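You operate a simulated robot arm through the tools that you are given. There is no shell and no other tool.

You run a simulated robot arm. Do the job below in one go: nothing can be reset, and whatever is moved stays where it is left.

## Task
Reset the tripped arm B and set it up by its card.
Fine: HAND, crank it over the plate, height and delay as on the card, then AUTO.
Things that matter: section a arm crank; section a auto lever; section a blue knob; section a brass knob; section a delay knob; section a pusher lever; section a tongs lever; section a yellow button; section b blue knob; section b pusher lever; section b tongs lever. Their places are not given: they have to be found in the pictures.

It is judged by the outcome, as a careful person would: the job done as asked, and still so three seconds after it is handed in. It fails if anything else is knocked over, pushed out of place, dropped, spilled or broken.

## Robot
A 6-joint arm with a two-finger gripper, fixed in place. Base frame: the origin is on the floor under the middle of its stand, x ahead of it, y to its left, z up. Lengths are in m, angles in degrees, forces in N, time in s.
It reaches about 1.572 m from its shoulder. Its first joint turns from -166.0 to 166.0 degrees. Payload 2.45 kg.
The tool frame sits at the grasp point between the pads (the TCP): z along the fingers, y along the line on which they close. The tips reach 0.02 m beyond it. The gripper opens to 0.14 m; its body begins 0.168 m behind the TCP.
Orientation is that of the tool frame in the base frame, as a unit quaternion [w, x, y, z]. With the fingers straight down and closing along the base's y, the tool's x points along the base's -x, its y along +y and its z along -z.

## Interface
- The arm moves only by the tool drive_tool. Its argument "steps" is a list of rows, each a list of 7 numbers: the finger opening in m, from 0 to 0.14, then the shift along the tool's x, y, z in m, then the turn, a rotation vector about the tool's x, y, z in degrees. In form: [[claw, tx, ty, tz, rx, ry, rz], ...]. A call has 1 to 20 rows; each row shifts and turns the commanded pose from where the row before left it, along the tool's axes as they then stand. Each row takes 0.2 s and may step no farther than 0.05 m and 8.6 degrees from the row before; otherwise, or with a gripper value out of range, the whole call is refused. Where a pose cannot be reached the arm comes as near as it can. A force on the tool above 90 N (or 10 N above the force at the start of the call, whichever is more), or a blocked arm, ends the call early, and 0.2 s more pass. Each finger travels about 0.045 m/s and halts on what it meets, pressing with about 21 N; the grip force reading is that of the motor and also rises with nothing between the fingers. The clock runs only during rows and for 0.2 s after the last one: add rows that do not move to give the fingers time. The reply holds the time, the measured pose of the TCP, the force on the tool along the base axes, the opening and the grip force, in the units named above and with some noise, with the torque about the TCP (base axes, N m) and any sound that the robot's microphone picked up.
- Cameras (640 x 400 px; columns grow to the right, rows downward): "scene" is fixed at [0.2097, -0.4996, 1.2584]; the picture's right is [0.96, -0.27, 0.00], its down [-0.07, -0.23, -0.97] and it looks along [0.26, 0.93, -0.24] (base axes); focal length 318 px, centre (320, 200). "wrist" rides on the gripper at [0.078, 0.011, -0.209] in the tool frame; the picture's right is [-0.14, 0.99, 0.00], its down [-0.92, -0.13, -0.37] and it looks along [-0.37, -0.05, 0.93] (tool axes); focal length 280 px, centre (320, 200).
- get_image(camera): a new picture of that camera. No time passes.
- probe_pixels(camera, pixels): there is no depth. For up to 12 entries [column, row, z] of the newest picture of that camera ("zoom" is the newest enlarged one), the place [x, y] in the base frame at which the ray of that pixel passes the height z, good to about 0.002 m, but the place of the scene camera against the robot may be out by one fixed shift of up to 0.018 m in any direction. No time passes.
- zoom(camera, box): a new picture of the part [left, top, right, bottom] of that camera's present view, enlarged. No time passes.
- close_job(): hands the job in; it is judged then, once.

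Unless the task says otherwise, let go and move clear before handing in.

The tools are called after "Call:" as a command line: name --pt "numbers of a row" for each row, then --argument value for the rest, lists and objects as JSON in quotes. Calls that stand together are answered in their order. drive_tool: Moves the arm, as the interface text tells. Its arguments: {"type":"object","properties":{"steps":{"type":"array"}},"required":["steps"]} The other tools are called the same way: get_image (camera) takes a picture; probe_pixels (camera, pixels) gives the place at which the rays of pixels pass given heights; zoom (camera, box) takes an enlarged picture of a part of a camera's view; close_job () hands the job in.

At the start:

```text
clock: 0.0
tcp_pos: [0.4945, 0.4909, 1.0154]
tcp_rot: [0.0, 0.0, 1.0, 0.0]
contact_force: [0.7, 0.3, -0.3]
torque: [-0.01, 0.05, 0.01]
gripper_width: 0.14
grip_force: 0.0
```

scene: 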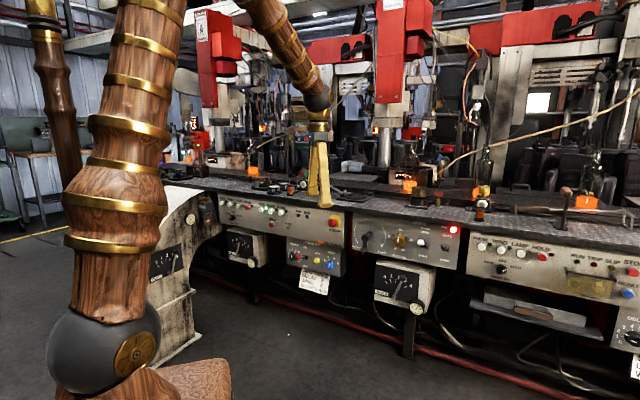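
wrist: 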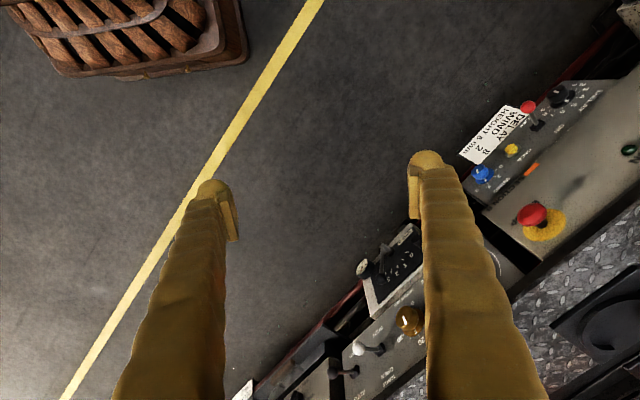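

The scene picture shows a long machine bench with several control panels, a red lamp near (453,229), and small boxes with dials below. I'll enlarge the parts of the panel to read the labels and cards.

Call:
zoom --camera "scene" --box '[210, 180, 350, 300]'

Call:
zoom --camera "scene" --box '[340, 200, 480, 340]'

Call:
zoom --camera "scene" --box '[460, 200, 640, 380]'

Call:
zoom --camera "wrist" --box '[440, 60, 640, 260]'

Call:
zoom --camera "wrist" --box '[220, 220, 460, 400]'

```text
3.33 times, centred on (280, 240) of scene
```

zoom: 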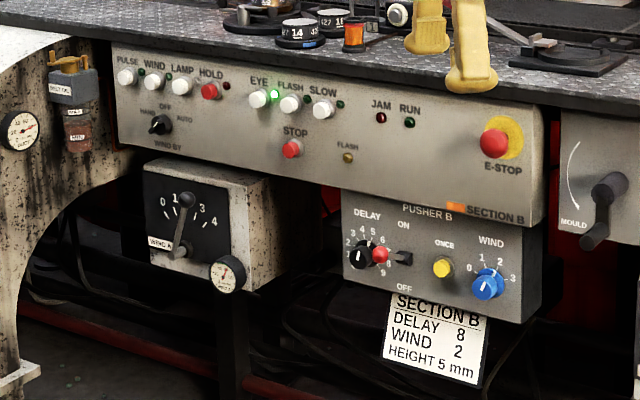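

```text
2.86 times, centred on (410, 270) of scene
```

zoom: 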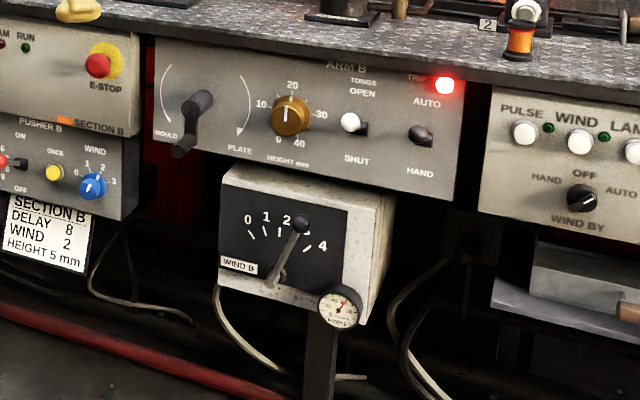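

```text
2.22 times, centred on (550, 290) of scene
```

zoom: 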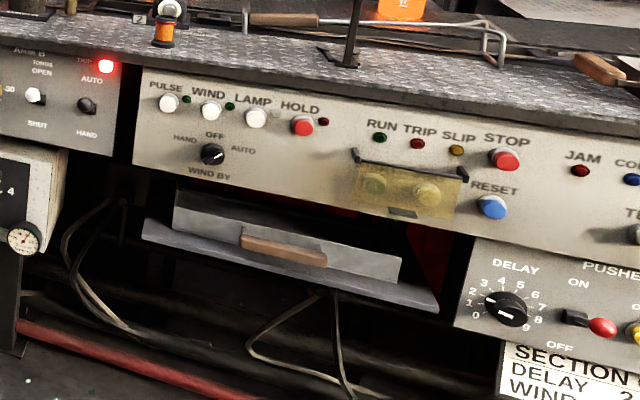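

```text
2.00 times, centred on (540, 160) of wrist
```

zoom: 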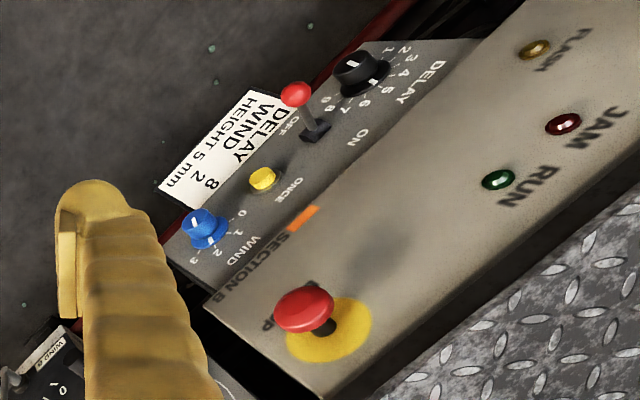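

```text
2.22 times, centred on (340, 310) of wrist
```

zoom: 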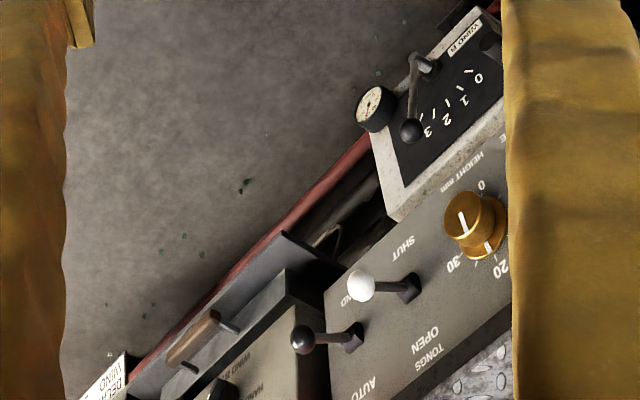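

The "ARM B" panel (crank, brass height knob, tongs lever, AUTO/HAND lever, red TRIP lamp) is around (350–460, 215–265), and the Section B card reads DELAY 8, WIND 2, HEIGHT 5 mm at about (313,282). I'll take a closer look at each panel and at the right-hand side before moving.

Call:
zoom --camera "scene" --box '[350, 208, 414, 258]'

Call:
zoom --camera "scene" --box '[404, 215, 468, 270]'

Call:
zoom --camera "scene" --box '[282, 232, 350, 302]'

Call:
zoom --camera "scene" --box '[560, 240, 640, 400]'

Call:
zoom --camera "scene" --box '[230, 80, 510, 220]'

```text
8.00 times, centred on (382, 233) of scene
```

zoom: 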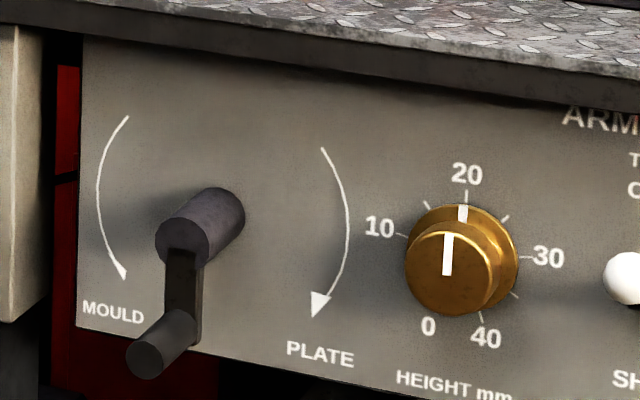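

```text
7.27 times, centred on (436, 242) of scene
```

zoom: 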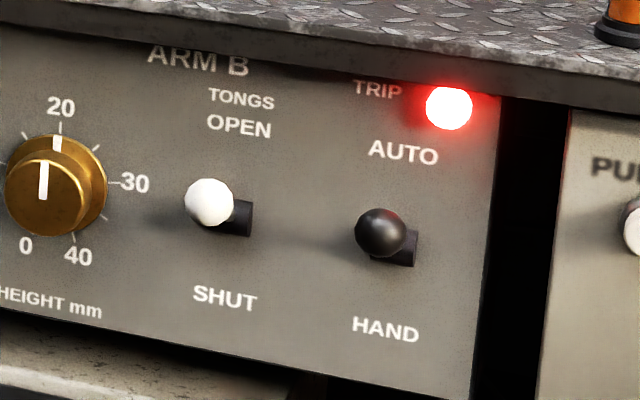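

```text
5.71 times, centred on (316, 267) of scene
```

zoom: 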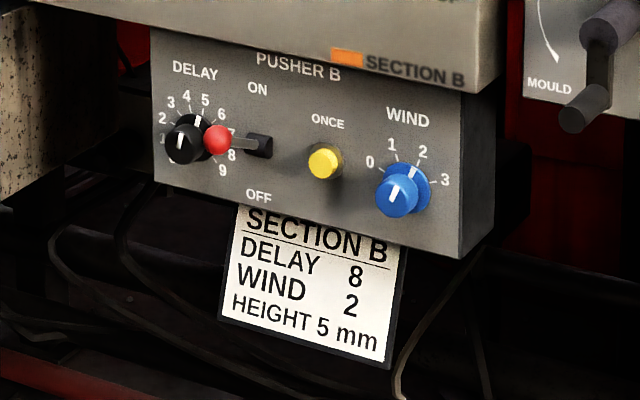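

```text
2.50 times, centred on (600, 320) of scene
```

zoom: 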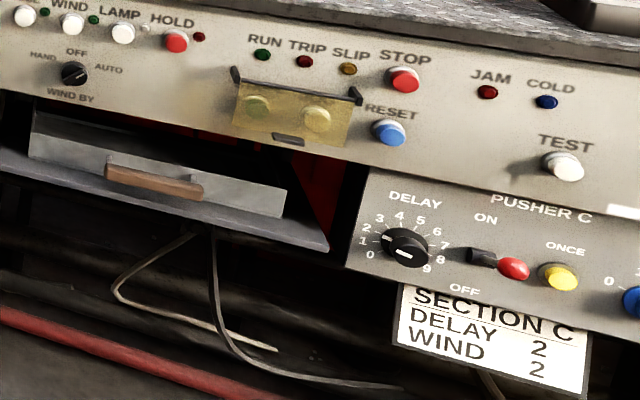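

```text
2.29 times, centred on (370, 150) of scene
```

zoom: 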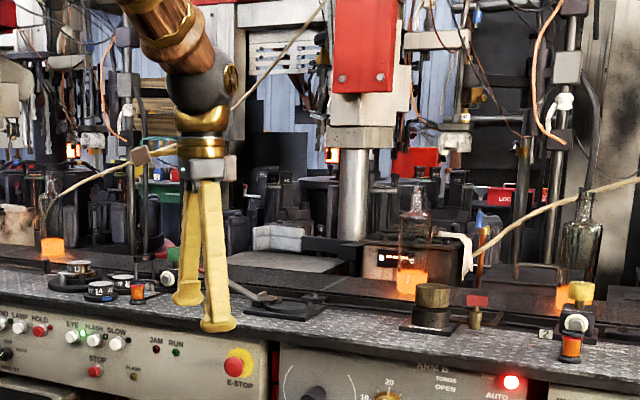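

Section B is the one with ARM B and PUSHER B; its brass knob points to 20 mm and the delay knob seems to be near 5, so both need setting. I'll probe the rays of features seen by both cameras to find the panel's place.

Call:
probe_pixels --camera "scene" --pixels '[[397.9, 241.5, 1.0], [397.9, 241.5, 0.8], [420.7, 242.4, 1.0], [420.7, 242.4, 0.8], [444.3, 246.4, 1.0], [444.3, 246.4, 0.8], [333.2, 222.9, 1.0], [333.2, 222.9, 0.8], [329.6, 267.5, 1.0], [329.6, 267.5, 0.7], [453, 229.5, 1.0], [453, 229.5, 0.8]]'

Call:
probe_pixels --camera "wrist" --pixels '[[407.6, 316.8, 1.0], [407.6, 316.8, 0.8], [358, 348.7, 1.0], [358, 348.7, 0.8], [332.3, 373, 1.0], [332.3, 373, 0.8], [532, 214, 1.0], [532, 214, 0.8], [480, 170, 1.0], [480, 170, 0.7]]'

```text
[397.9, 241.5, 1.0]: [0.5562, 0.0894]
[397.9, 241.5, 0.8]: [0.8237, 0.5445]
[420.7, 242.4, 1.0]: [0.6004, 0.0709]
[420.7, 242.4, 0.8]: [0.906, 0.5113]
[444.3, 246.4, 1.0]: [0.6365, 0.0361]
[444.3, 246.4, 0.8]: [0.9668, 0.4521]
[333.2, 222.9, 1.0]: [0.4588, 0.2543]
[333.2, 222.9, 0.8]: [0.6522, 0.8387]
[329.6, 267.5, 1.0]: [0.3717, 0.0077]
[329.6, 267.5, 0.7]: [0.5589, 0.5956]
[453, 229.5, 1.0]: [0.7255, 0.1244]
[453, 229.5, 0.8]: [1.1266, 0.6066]
```

```text
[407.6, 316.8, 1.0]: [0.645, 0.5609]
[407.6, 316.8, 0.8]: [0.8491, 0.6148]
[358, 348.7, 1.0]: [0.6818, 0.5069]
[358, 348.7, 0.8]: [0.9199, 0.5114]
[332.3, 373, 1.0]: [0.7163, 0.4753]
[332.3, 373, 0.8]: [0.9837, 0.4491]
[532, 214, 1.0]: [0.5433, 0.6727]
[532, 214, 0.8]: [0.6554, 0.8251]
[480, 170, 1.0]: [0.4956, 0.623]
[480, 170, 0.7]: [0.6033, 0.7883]
```

Triangulation puts the ARM B balls near (0.92,0.51,0.80) and (0.98,0.45,0.80), and the panel runs roughly along (0.70,−0.71), facing back toward the robot. I'll turn the gripper in place (yaw) so its forward side faces the panel, then look again.

Call:
drive_tool --pt "0.14 0 0 0 0 0 -8.5" --pt "0.14 0 0 0 0 0 -8.5" --pt "0.14 0 0 0 0 0 -8.5" --pt "0.14 0 0 0 0 0 -8.5" --pt "0.14 0 0 0 0 0 -8.5"

Call:
get_image --camera "wrist"

```text
clock: 1.2
tcp_pos: [0.494, 0.4907, 1.016]
tcp_rot: [0.0, -0.363, 0.932, 0.0]
contact_force: [0.1, -0.9, -0.1]
torque: [0.01, 0.01, 0.0]
gripper_width: 0.1402
grip_force: 0.1
```

```text
taken
```

wrist: 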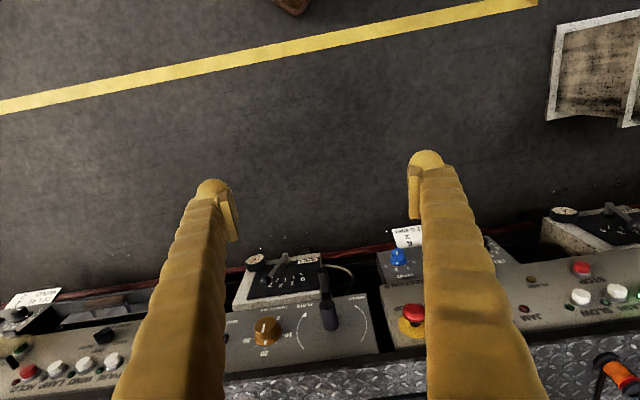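

Now the ARM B panel is seen nearly square at (225–380, 300–360), with the crank handle at (327,300) and the brass knob at (266,331). I'll probe the bench edge and these features to fix the panel's direction.

Call:
probe_pixels --camera "wrist" --pixels '[[240, 372, 0.85], [400, 350, 0.85], [520, 333, 0.85], [267, 325, 0.78], [326, 313, 0.78], [326, 270, 0.78], [398, 256, 0.7], [412, 313, 0.8]]'

Call:
zoom --camera "wrist" --box '[210, 230, 450, 380]'

Call:
get_image --camera "scene"

```text
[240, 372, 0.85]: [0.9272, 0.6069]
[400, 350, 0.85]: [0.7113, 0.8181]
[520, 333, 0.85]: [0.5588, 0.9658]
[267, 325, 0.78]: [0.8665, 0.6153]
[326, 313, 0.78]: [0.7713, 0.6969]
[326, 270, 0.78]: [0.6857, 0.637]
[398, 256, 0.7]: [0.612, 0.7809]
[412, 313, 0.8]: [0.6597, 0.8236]
```

```text
2.67 times, centred on (330, 305) of wrist
```

zoom: 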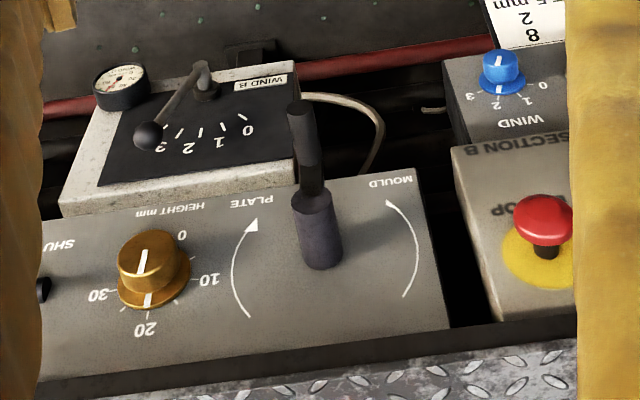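

```text
taken
```

scene: 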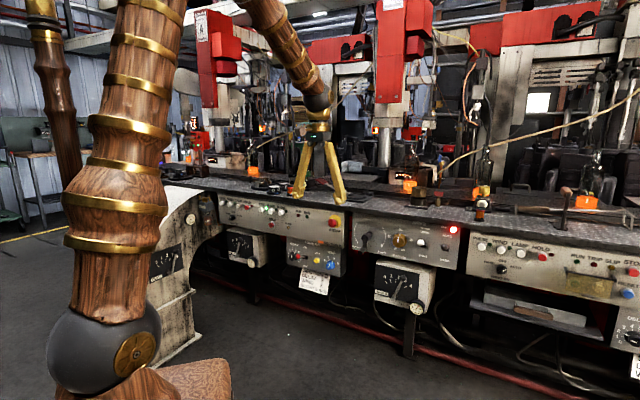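

The bench edge runs along about (0.716,−0.698), so the panel faces (−0.70,−0.72) and the gripper should point along an azimuth of about 45.7°. I'll pitch the gripper up toward horizontal in part, watching that it tracks.

Call:
drive_tool --pt "0.14 0 0 0 0 -8.5 0" --pt "0.14 0 0 0 0 -8.5 0" --pt "0.14 0 0 0 0 -8.5 0" --pt "0.14 0 0 0 0 -8.5 0" --pt "0.14 0 0 0 0 -8.5 0"

Call:
get_image --camera "wrist"

Call:
get_image --camera "scene"

```text
clock: 2.4
tcp_pos: [0.4974, 0.487, 1.0165]
tcp_rot: [0.316, -0.332, 0.881, 0.118]
contact_force: [0.2, -0.1, -0.3]
torque: [0.0, 0.11, 0.09]
gripper_width: 0.14
grip_force: 0.1
out of reach, approached as far as the arm can: row 5
```

```text
taken
```

wrist: 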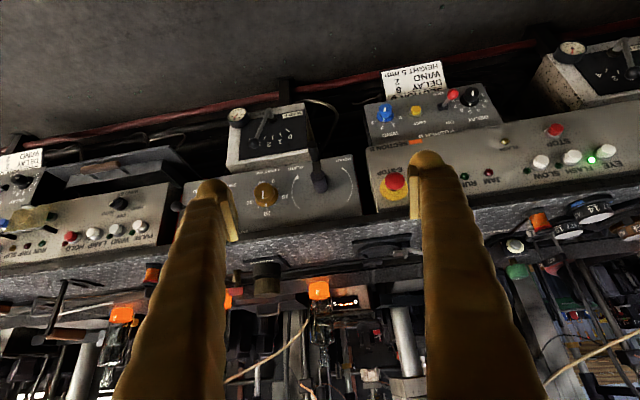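

```text
taken
```

scene: 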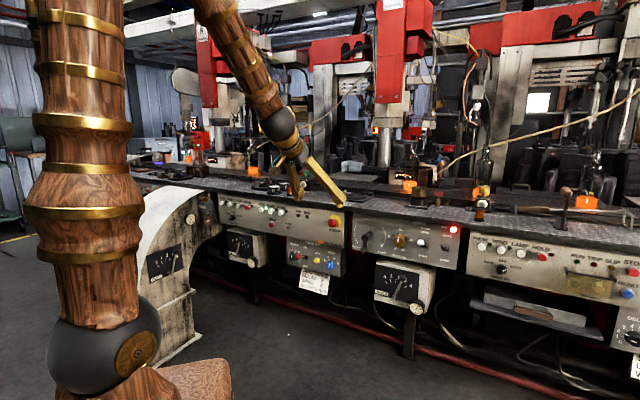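

Row 5 was out of reach (the arm is folded too far in), and the panels now show upside down around (190–360, 160–240). I'll move the TCP outward and to the right to about (0.75,0.42,0.90), still ~0.2 m clear of the panel.

Call:
drive_tool --pt "0.14 -0.005 -0.0272 0.0228 0 0 0" --pt "0.14 -0.005 -0.0272 0.0228 0 0 0" --pt "0.14 -0.005 -0.0272 0.0228 0 0 0" --pt "0.14 -0.005 -0.0272 0.0228 0 0 0" --pt "0.14 -0.005 -0.0272 0.0228 0 0 0" --pt "0.14 -0.005 -0.0272 0.0228 0 0 0" --pt "0.14 -0.005 -0.0272 0.0228 0 0 0" --pt "0.14 -0.005 -0.0272 0.0228 0 0 0"

Call:
get_image --camera "scene"

Call:
get_image --camera "wrist"

```text
clock: 4.2
tcp_pos: [0.7556, 0.4217, 0.9051]
tcp_rot: [0.318, -0.337, 0.879, 0.115]
contact_force: [0.2, 0.1, -0.6]
torque: [-0.03, 0.0, -0.01]
gripper_width: 0.14
grip_force: 0.0
```

```text
taken
```

scene: 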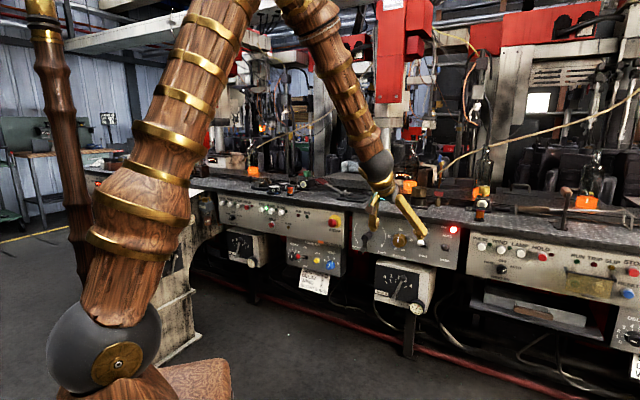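

```text
taken
```

wrist: 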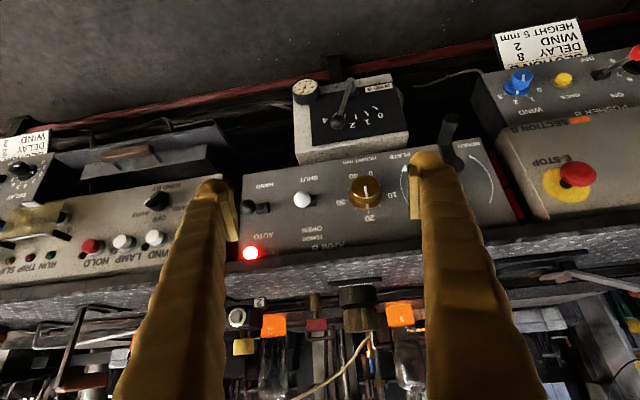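

The gripper tracked well to (0.756,0.422,0.905), and the ARM B panel sits centred at (240–510, 150–260) in the wrist view. I'll continue pitching toward horizontal.

Call:
drive_tool --pt "0.14 0 0 0 0 -8.5 0" --pt "0.14 0 0 0 0 -8.5 0" --pt "0.14 0 0 0 0 -8.5 0" --pt "0.14 0 0 0 0 -8.5 0" --pt "0.14 0 0 0 0 -8.5 0"

Call:
get_image --camera "scene"

Call:
get_image --camera "wrist"

```text
clock: 5.4
tcp_pos: [0.7542, 0.4212, 0.9042]
tcp_rot: [0.615, -0.273, 0.704, 0.228]
contact_force: [0.3, 0.0, 0.6]
torque: [0.03, 0.02, 0.04]
gripper_width: 0.1403
grip_force: 0.0
```

```text
taken
```

scene: 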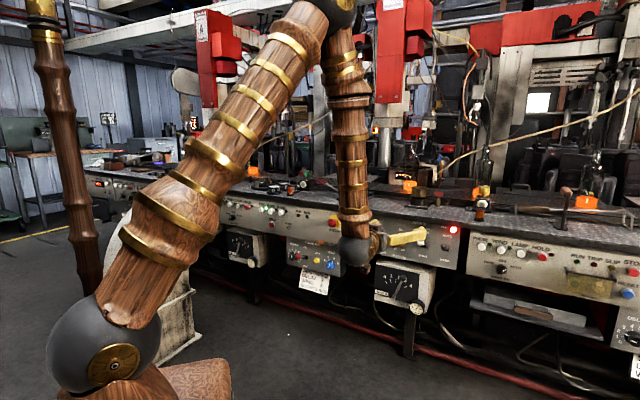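

```text
taken
```

wrist: 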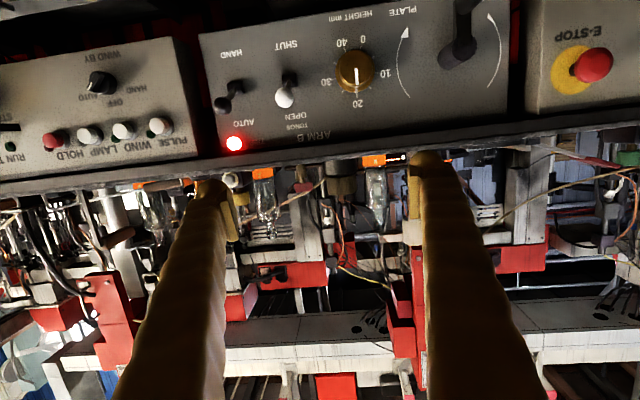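

The gripper now points almost level at the panel, and the wrist picture shows ARM B upside-down: auto lever ball at (221,104) on the AUTO side, tongs ball at (284,98) on the OPEN side, brass knob at (355,72) at 20, crank handle at (462,50). I'll enlarge these and probe their rays for triangulation.

Call:
zoom --camera "wrist" --box '[195, 0, 355, 160]'

Call:
zoom --camera "wrist" --box '[320, 0, 520, 125]'

Call:
probe_pixels --camera "wrist" --pixels '[[221, 104, 0.75], [221, 104, 0.85], [284, 98, 0.75], [284, 98, 0.85], [355, 72, 0.75], [355, 72, 0.85], [234, 143, 0.75], [234, 143, 0.85]]'

```text
2.50 times, centred on (275, 80) of wrist
```

zoom: 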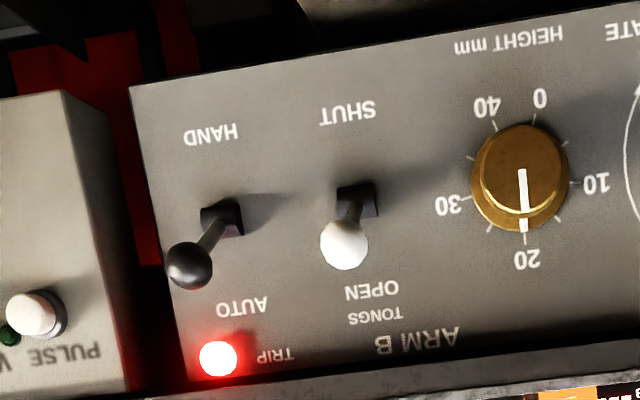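

```text
3.20 times, centred on (420, 62) of wrist
```

zoom: 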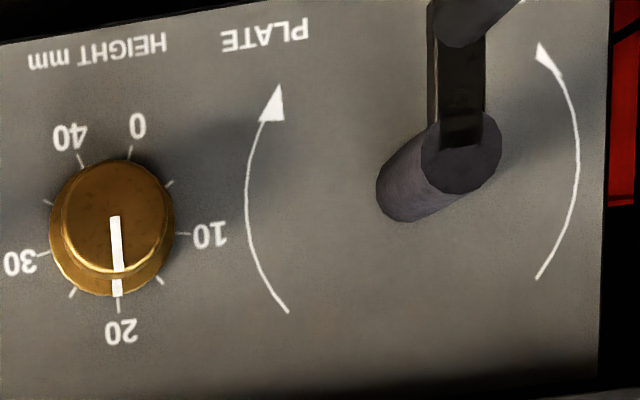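

```text
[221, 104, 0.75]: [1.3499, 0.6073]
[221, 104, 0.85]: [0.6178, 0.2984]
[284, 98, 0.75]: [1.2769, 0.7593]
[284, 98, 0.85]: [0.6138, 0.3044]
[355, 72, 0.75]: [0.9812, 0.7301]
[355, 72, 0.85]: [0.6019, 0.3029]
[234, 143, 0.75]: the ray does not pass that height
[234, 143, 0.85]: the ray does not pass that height
```

The auto ball is near (0.98,0.45,0.80), the tongs ball near (0.92,0.51,0.80) and the brass cap near (0.88,0.62,0.776). I'll level the gripper, correct its yaw to 45.7°, and lower it so it faces the panel square at about 0.2 m.

Call:
drive_tool --pt "0.14 0 0 0 -2.1 -4 0" --pt "0.14 0 0 0 -2.1 -4 0" --pt "0.14 0.035 0.016 0.007 0 0 0" --pt "0.14 0.035 0.016 0.007 0 0 0" --pt "0.14 0.034 0.016 0.007 0 0 0"

Call:
get_image --camera "wrist"

Call:
get_image --camera "scene"

```text
clock: 6.6
tcp_pos: [0.7366, 0.47, 0.7989]
tcp_rot: [0.652, -0.28, 0.65, 0.274]
contact_force: [0.7, -0.4, -0.1]
torque: [-0.02, -0.02, 0.0]
gripper_width: 0.1398
grip_force: 0.0
```

```text
taken
```

wrist: 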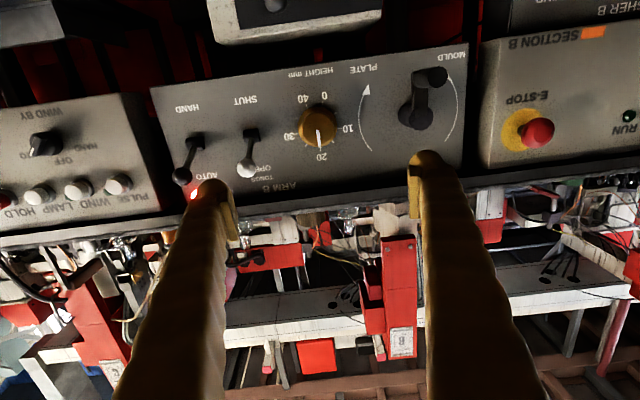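

```text
taken
```

scene: 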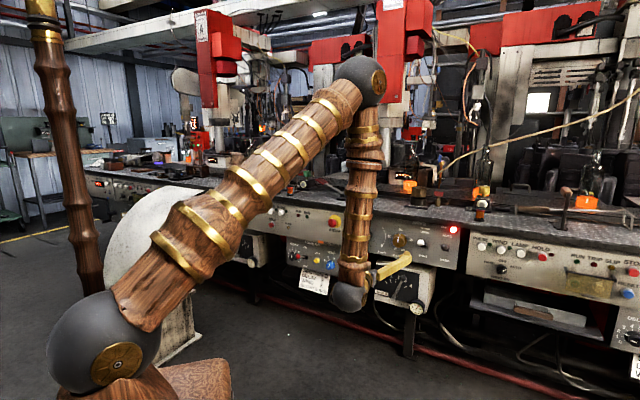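

The gripper now faces ARM B nearly square: auto ball at (182,176), tongs ball at (247,167), brass knob at (318,126), crank hub at (413,115) with its handle at (430,75). I'll enlarge and probe these.

Call:
zoom --camera "wrist" --box '[150, 80, 270, 210]'

Call:
zoom --camera "wrist" --box '[270, 40, 480, 180]'

```text
3.08 times, centred on (210, 145) of wrist
```

zoom: 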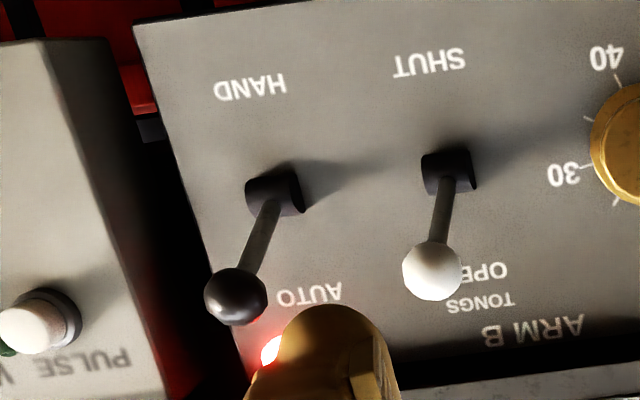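

```text
2.86 times, centred on (375, 110) of wrist
```

zoom: 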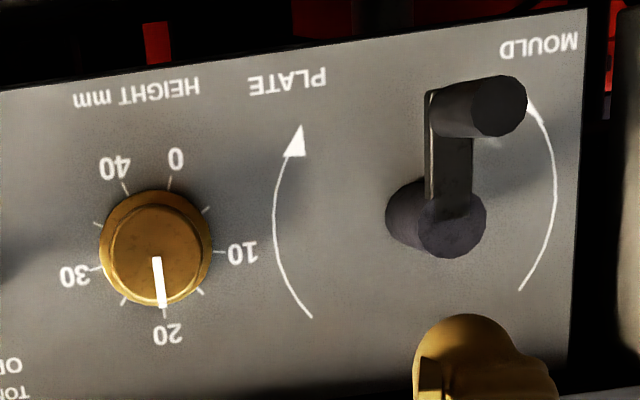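

I'll probe the rays from this view for the main features, then take a second view from another place to fix depths.

Call:
probe_pixels --camera "wrist" --pixels '[[182.7, 176.2, 0.8], [246.4, 168.1, 0.8], [195.4, 142.4, 0.8], [251.3, 135.9, 0.8], [318.3, 127.5, 0.8], [320.7, 148.5, 0.8], [422.3, 117.7, 0.8], [438, 77.5, 0.75], [187.3, 108, 0.8], [367.3, 84.8, 0.75], [322.5, 104, 0.75], [206.8, 175.2, 0.8]]'

Call:
drive_tool --pt "0.14 -0.035 0.03 0 0 0 0" --pt "0.14 -0.035 0.03 0 0 0 0"

Call:
get_image --camera "wrist"

Call:
zoom --camera "wrist" --box '[150, 80, 310, 240]'

Call:
zoom --camera "wrist" --box '[310, 80, 520, 240]'

```text
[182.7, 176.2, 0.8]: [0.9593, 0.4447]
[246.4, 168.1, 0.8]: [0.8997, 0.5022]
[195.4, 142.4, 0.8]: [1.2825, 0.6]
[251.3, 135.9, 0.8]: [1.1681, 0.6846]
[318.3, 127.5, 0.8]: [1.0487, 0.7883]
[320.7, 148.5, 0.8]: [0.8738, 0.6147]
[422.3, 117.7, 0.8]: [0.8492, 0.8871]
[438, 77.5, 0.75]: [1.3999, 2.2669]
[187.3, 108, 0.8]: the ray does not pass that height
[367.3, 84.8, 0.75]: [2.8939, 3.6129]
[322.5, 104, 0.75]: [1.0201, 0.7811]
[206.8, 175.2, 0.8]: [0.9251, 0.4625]
```

```text
clock: 7.2
tcp_pos: [0.6921, 0.5108, 0.8681]
tcp_rot: [0.652, -0.279, 0.65, 0.273]
contact_force: [0.0, 0.0, 0.2]
torque: [0.0, 0.01, -0.04]
gripper_width: 0.1401
grip_force: 0.0
```

```text
taken
```

wrist: 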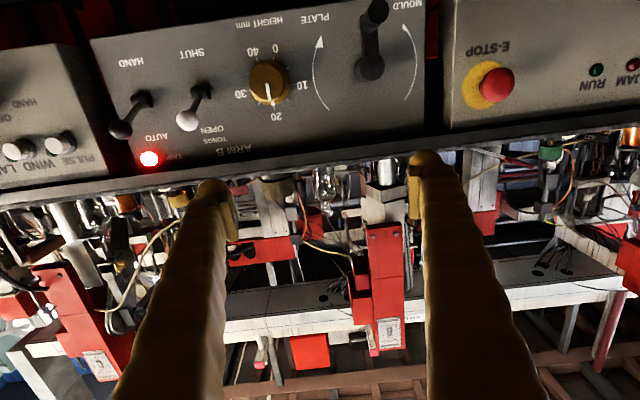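

```text
2.50 times, centred on (230, 160) of wrist
```

zoom: 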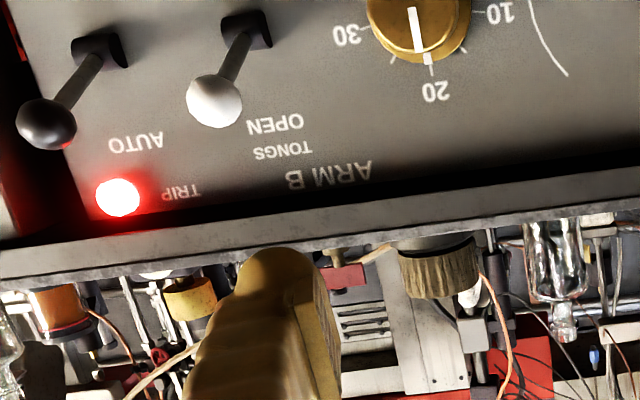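

```text
2.50 times, centred on (415, 160) of wrist
```

zoom: 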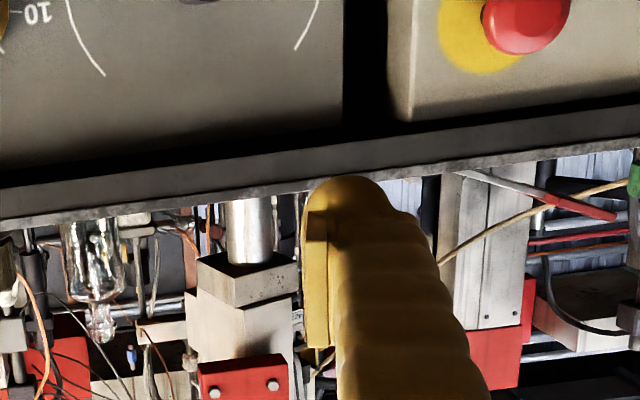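

I have a second view with a known shift; I'll probe the same features here to triangulate.

Call:
probe_pixels --camera "wrist" --pixels '[[120.8, 129.6, 0.8], [187.6, 120.4, 0.8], [142, 100, 0.77], [200.8, 91.2, 0.77], [274, 103.2, 0.8], [156.4, 136.8, 0.82], [149, 158, 0.85]]'

Call:
zoom --camera "wrist" --box '[230, 0, 430, 125]'

```text
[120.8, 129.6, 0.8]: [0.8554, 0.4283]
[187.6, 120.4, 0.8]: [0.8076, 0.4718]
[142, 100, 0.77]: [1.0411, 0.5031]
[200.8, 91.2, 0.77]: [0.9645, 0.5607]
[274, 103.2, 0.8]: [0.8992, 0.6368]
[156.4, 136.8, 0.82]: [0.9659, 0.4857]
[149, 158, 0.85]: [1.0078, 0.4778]
```

```text
3.20 times, centred on (330, 62) of wrist
```

zoom: 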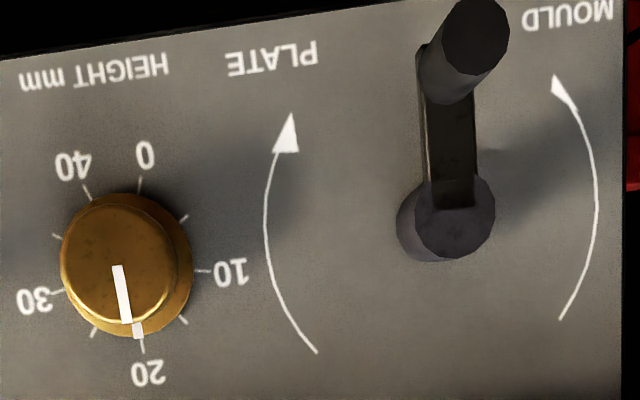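

Triangulation gives the panel face at about 1.07 m along the pointing direction, with lever pivots at z≈0.771 and the auto and tongs balls 6 cm out from the panel at z≈0.805, so both levers are up. I'll close the fingers and line up in front of and above the auto lever ball, staying well back from the panel.

Call:
drive_tool --pt "0.0 0.003 -0.0415 0.005 0 0 0" --pt "0.0 0.003 -0.0415 0.005 0 0 0" --pt "0.0 0.003 -0.0415 0.005 0 0 0" --pt "0.0 0.003 -0.0415 0.005 0 0 0" --pt "0.0 0.003 -0.0415 0.005 0 0 0" --pt "0.0 0.003 -0.0415 0.005 0 0 0" --pt "0.0 0 0 0 0 0 0" --pt "0.0 0 0 0 0 0 0" --pt "0.0 0 0 0 0 0 0"

Call:
get_image --camera "wrist"

Call:
get_image --camera "scene"

```text
clock: 9.2
tcp_pos: [0.8915, 0.3606, 0.8523]
tcp_rot: [0.652, -0.279, 0.65, 0.273]
contact_force: [0.1, 0.7, -0.1]
torque: [-0.01, -0.01, -0.01]
gripper_width: 0.0
grip_force: 20.6
```

```text
taken
```

wrist: 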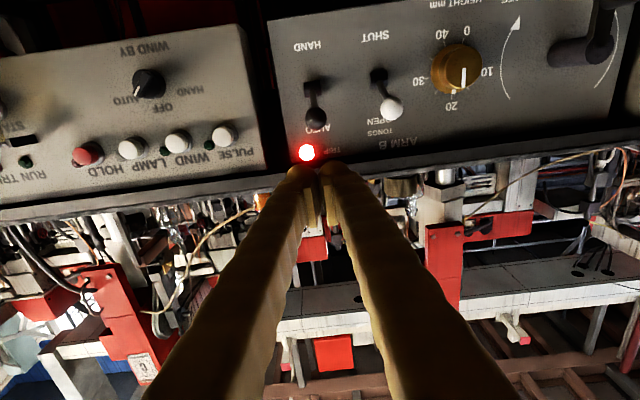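

```text
taken
```

scene: 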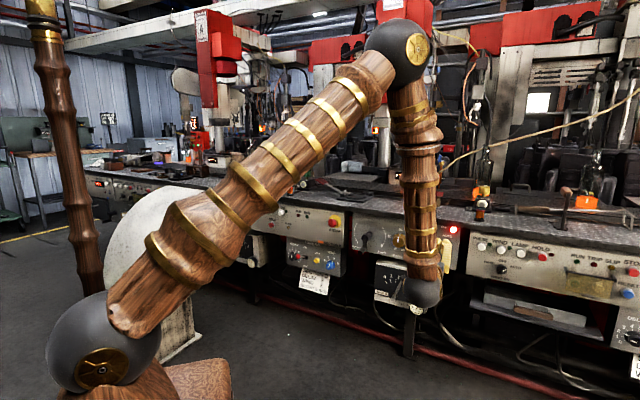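

The auto ball is dead ahead at (315,117), with the fingertips at (320,165) slightly above it. I'll advance 0.12 m above the ball and look again before pressing down.

Call:
drive_tool --pt "0.0 0 0 0.04 0 0 0" --pt "0.0 0 0 0.04 0 0 0" --pt "0.0 0 0 0.04 0 0 0"

Call:
get_image --camera "wrist"

Call:
zoom --camera "scene" --box '[390, 200, 490, 280]'

```text
clock: 10.0
tcp_pos: [0.9726, 0.446, 0.8529]
tcp_rot: [0.651, -0.279, 0.65, 0.274]
contact_force: [0.3, 0.6, 0.5]
torque: [-0.01, 0.0, 0.02]
gripper_width: 0.0
grip_force: 20.8
```

```text
taken
```

wrist: 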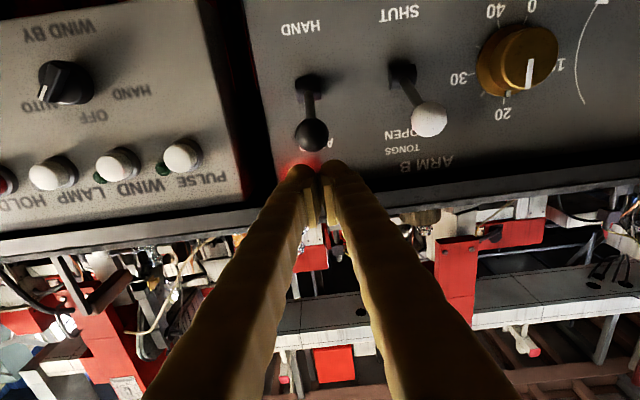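

```text
5.00 times, centred on (440, 240) of scene
```

zoom: 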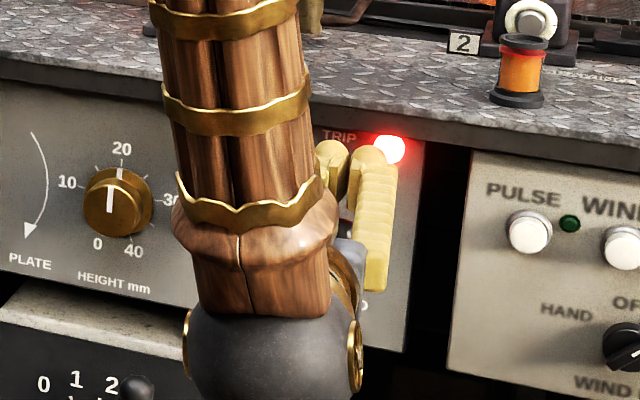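

The fingertips sit just above the auto ball (ball (311,135), tips (318,165)). I'll press down in small steps and read the force.

Call:
drive_tool --pt "0.0 0.0125 0 0 0 0 0" --pt "0.0 0.0125 0 0 0 0 0" --pt "0.0 0.0125 0 0 0 0 0" --pt "0.0 0.0125 0 0 0 0 0"

Call:
get_image --camera "wrist"

```text
clock: 11.0
tcp_pos: [0.9734, 0.446, 0.802]
tcp_rot: [0.652, -0.28, 0.65, 0.273]
contact_force: [0.4, -0.4, -0.9]
torque: [0.04, -0.01, 0.02]
gripper_width: 0.0002
grip_force: 20.8
```

```text
taken
```

wrist: 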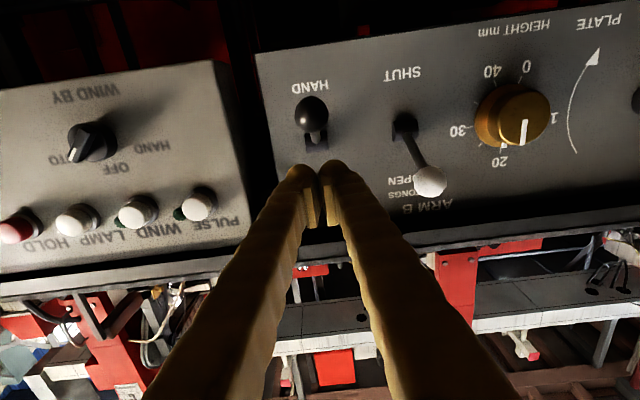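

The auto lever snapped over: its ball is now at (311,113), by HAND. I'll retreat and check the trip lamp and lever.

Call:
drive_tool --pt "0.0 -0.005 0 -0.04 0 0 0" --pt "0.0 0 0 -0.04 0 0 0" --pt "0.0 0 0.03 -0.03 0 0 0" --pt "0.0 0 0.04 0 0 0 0" --pt "0.0 0 0.04 0 0 0 0"

Call:
get_image --camera "wrist"

Call:
get_image --camera "scene"

Call:
zoom --camera "wrist" --box '[90, 60, 330, 210]'

```text
clock: 12.2
tcp_pos: [0.8183, 0.4432, 0.8068]
tcp_rot: [0.652, -0.28, 0.65, 0.274]
contact_force: [-0.3, 0.9, -0.2]
torque: [0.01, -0.01, 0.01]
gripper_width: 0.0
grip_force: 21.5
```

```text
taken
```

wrist: 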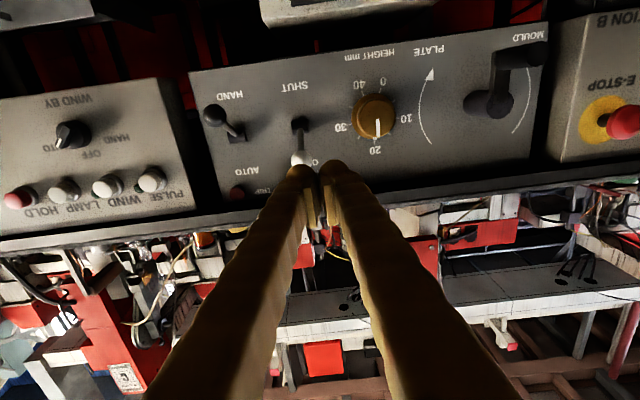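

```text
taken
```

scene: 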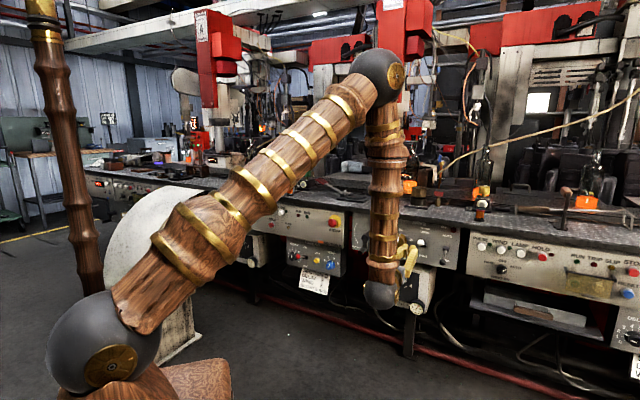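

```text
2.67 times, centred on (210, 135) of wrist
```

zoom: 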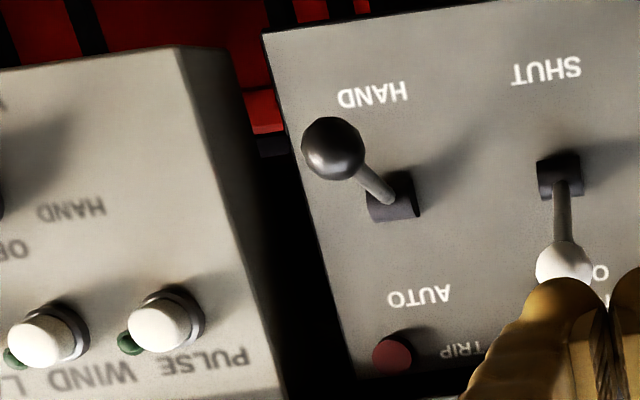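

HAND is set and the TRIP lamp has gone dark. Next is the crank: I'll enlarge it in this view and probe to fix its hub and handle.

Call:
zoom --camera "wrist" --box '[420, 20, 560, 140]'

Call:
probe_pixels --camera "wrist" --pixels '[[498, 103, 0.8], [538, 55, 0.76]]'

```text
3.33 times, centred on (490, 80) of wrist
```

zoom: 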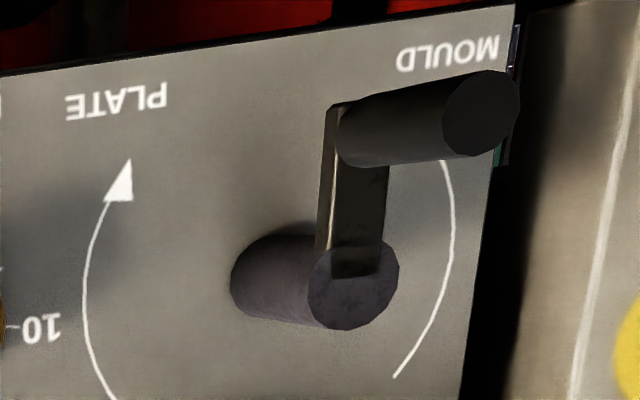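

```text
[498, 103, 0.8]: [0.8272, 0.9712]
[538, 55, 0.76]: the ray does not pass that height
```

The crank axis is near (f 1.03, L −0.058, z 0.777) in my panel frame, with the handle hanging straight down at z≈0.728 and its end about 10 cm out from the panel. I'll open the fingers to 0.07 m and line up in front of the handle.

Call:
drive_tool --pt "0.07 0.0158 0.0432 -0.002 0 0 0" --pt "0.07 0.0158 0.0432 -0.002 0 0 0" --pt "0.07 0.0158 0.0432 -0.002 0 0 0" --pt "0.07 0.0158 0.0432 -0.002 0 0 0" --pt "0.07 0.0158 0.0432 0 0 0 0" --pt "0.07 0 0 0 0 0 0"

Call:
get_image --camera "wrist"

Call:
get_image --camera "scene"

```text
clock: 13.6
tcp_pos: [0.66, 0.589, 0.7262]
tcp_rot: [0.652, -0.279, 0.65, 0.274]
contact_force: [-0.3, 0.1, 0.3]
torque: [0.02, -0.02, 0.02]
gripper_width: 0.0699
grip_force: 0.1
```

```text
taken
```

wrist: 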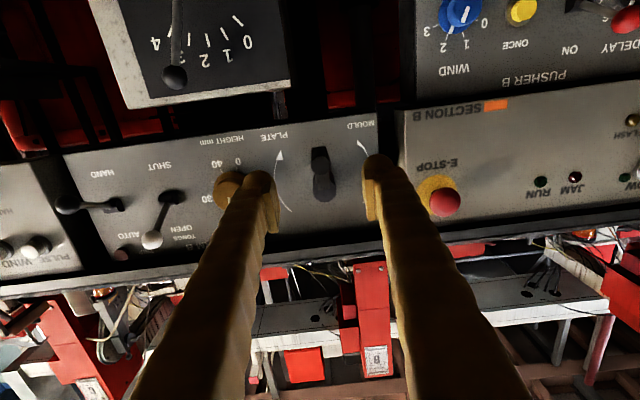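

```text
taken
```

scene: 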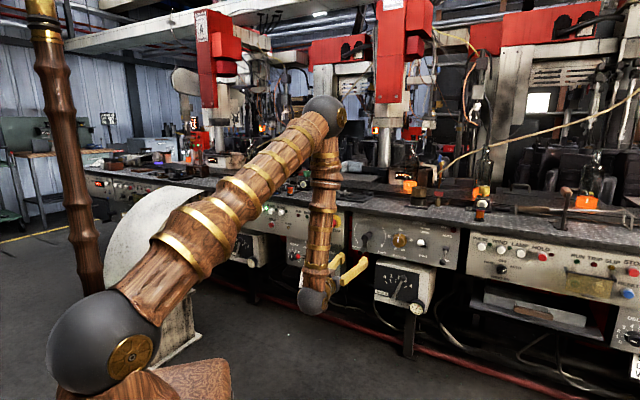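

The crank is between the fingers in the picture, its handle at about (319,160) and hub at (325,188). I'll enlarge it to check the alignment.

Call:
zoom --camera "wrist" --box '[220, 120, 420, 245]'

Call:
zoom --camera "wrist" --box '[400, 0, 640, 150]'

```text
3.20 times, centred on (320, 182) of wrist
```

zoom: 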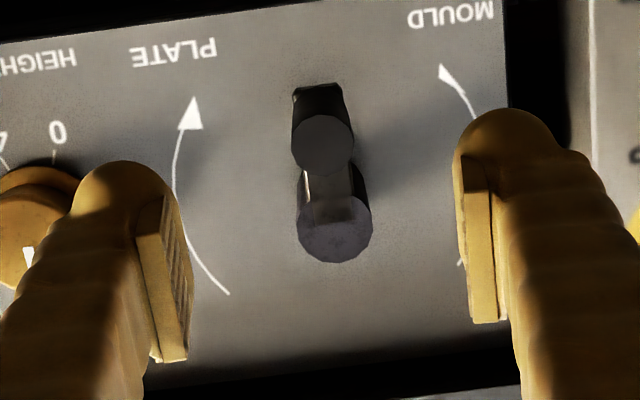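

```text
2.67 times, centred on (520, 75) of wrist
```

zoom: 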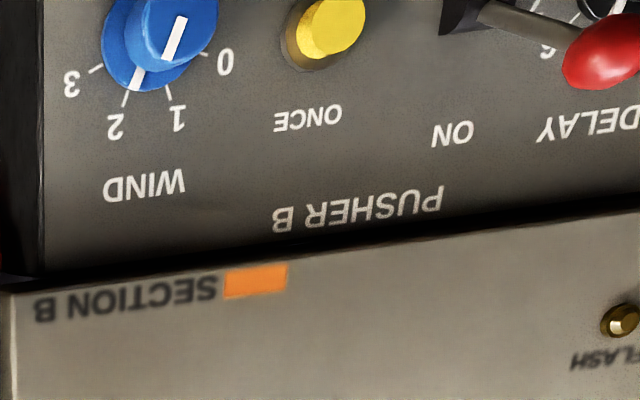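

The handle's end face at (321,165) lies right on the tool axis, and the finger gap clears it on both sides. I'll advance 0.108 m and close gently on the handle.

Call:
drive_tool --pt "0.07 0 0 0.036 0 0 0" --pt "0.07 0 0 0.036 0 0 0" --pt "0.07 0 0 0.034 0 0 0" --pt "0.07 0 0 0 0 0 0"

Call:
get_image --camera "wrist"

```text
clock: 14.6
tcp_pos: [0.7358, 0.6664, 0.7241]
tcp_rot: [0.652, -0.279, 0.65, 0.273]
contact_force: [-0.8, 0.3, 0.4]
torque: [0.02, -0.02, -0.01]
gripper_width: 0.07
grip_force: 0.0
```

```text
taken
```

wrist: 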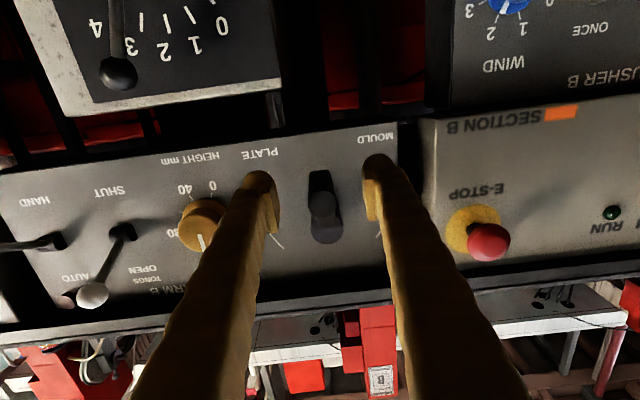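

Call:
zoom --camera "wrist" --box '[230, 140, 420, 260]'

Call:
zoom --camera "scene" --box '[310, 210, 410, 290]'

```text
3.33 times, centred on (325, 200) of wrist
```

zoom: 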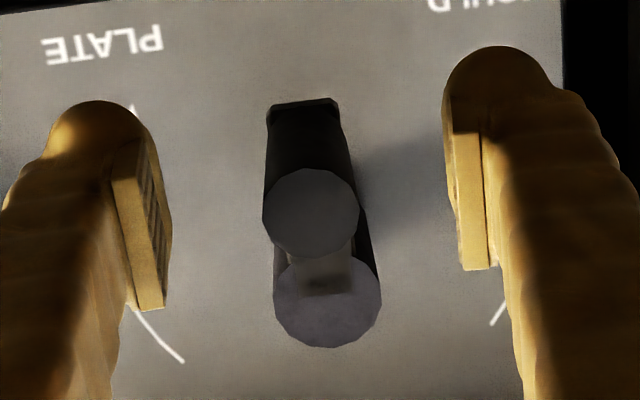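

```text
5.00 times, centred on (360, 250) of scene
```

zoom: 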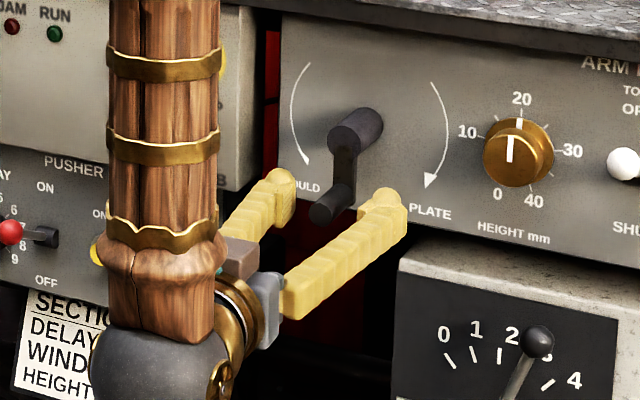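

The handle's end face is at (322,204), centred between the pads. I'll close on it and see that the grip holds without side force.

Call:
drive_tool --pt "0.01 0 0 0 0 0 0" --pt "0.01 0 0 0 0 0 0" --pt "0.01 0 0 0 0 0 0" --pt "0.01 0 0 0 0 0 0" --pt "0.01 0 0 0 0 0 0"

Call:
get_image --camera "wrist"

```text
clock: 15.8
tcp_pos: [0.7356, 0.6656, 0.7239]
tcp_rot: [0.652, -0.28, 0.65, 0.273]
contact_force: [-0.5, 7.1, -1.7]
torque: [-0.1, -0.06, 0.02]
gripper_width: 0.0207
grip_force: 44.4
```

```text
taken
```

wrist: 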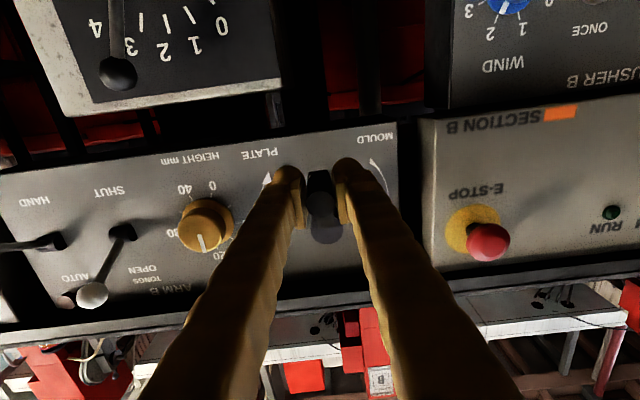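

The fingers hold the handle (opening 0.0207). I'll turn it clockwise as seen from the front, toward PLATE: 30° first, watching the force.

Call:
drive_tool --pt "0.01 -0.0008 0.009 0 0 0 0" --pt "0.01 -0.0024 0.0088 0 0 0 0" --pt "0.01 -0.0038 0.0082 0 0 0 0"

Call:
get_image --camera "wrist"

```text
clock: 16.6
tcp_pos: [0.7145, 0.6828, 0.7332]
tcp_rot: [0.652, -0.28, 0.65, 0.273]
contact_force: [21.9, 3.8, -5.8]
torque: [0.27, 0.42, -0.09]
gripper_width: 0.0206
grip_force: 45.1
```

```text
taken
```

wrist: 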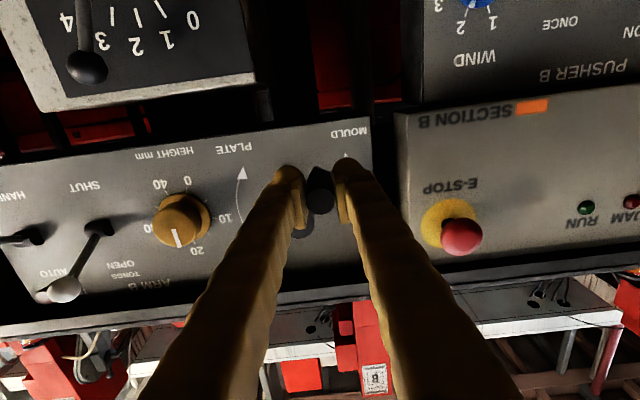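

The handle followed to about 32°, with moderate resistance (about 13 N against, plus some pull toward the panel). I'll continue the circle, easing slightly toward the panel, up to about 90°.

Call:
drive_tool --pt "0.01 -0.0052 0.0074 0.001 0 0 0" --pt "0.01 -0.0064 0.0064 0.001 0 0 0" --pt "0.01 -0.0074 0.0052 0.0 0 0 0" --pt "0.01 -0.0082 0.0038 0 0 0 0" --pt "0.01 -0.0088 0.0024 0 0 0 0" --pt "0.01 -0.009 0.0008 0 0 0 0"

Call:
get_image --camera "wrist"

Call:
get_image --camera "scene"

```text
clock: 18.0
tcp_pos: [0.6983, 0.701, 0.7773]
tcp_rot: [0.652, -0.279, 0.65, 0.274]
contact_force: [28.1, -13.0, -15.0]
torque: [0.18, 0.47, -0.11]
gripper_width: 0.03
grip_force: 15.3
```

```text
taken
```

wrist: 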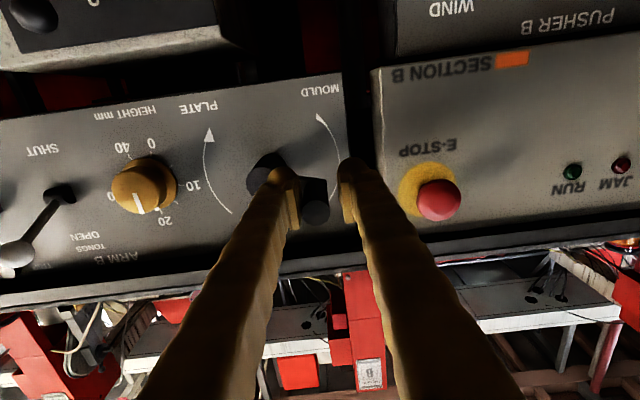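

```text
taken
```

scene: 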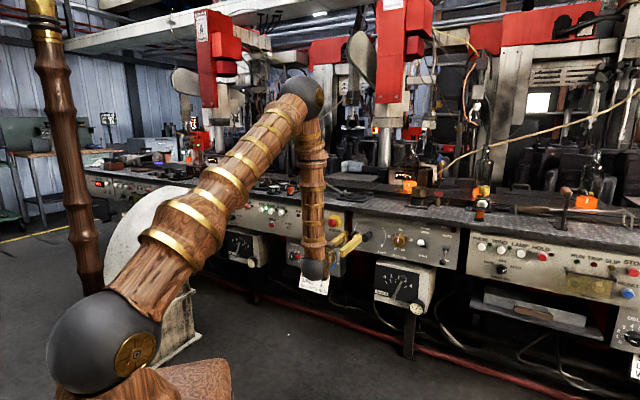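

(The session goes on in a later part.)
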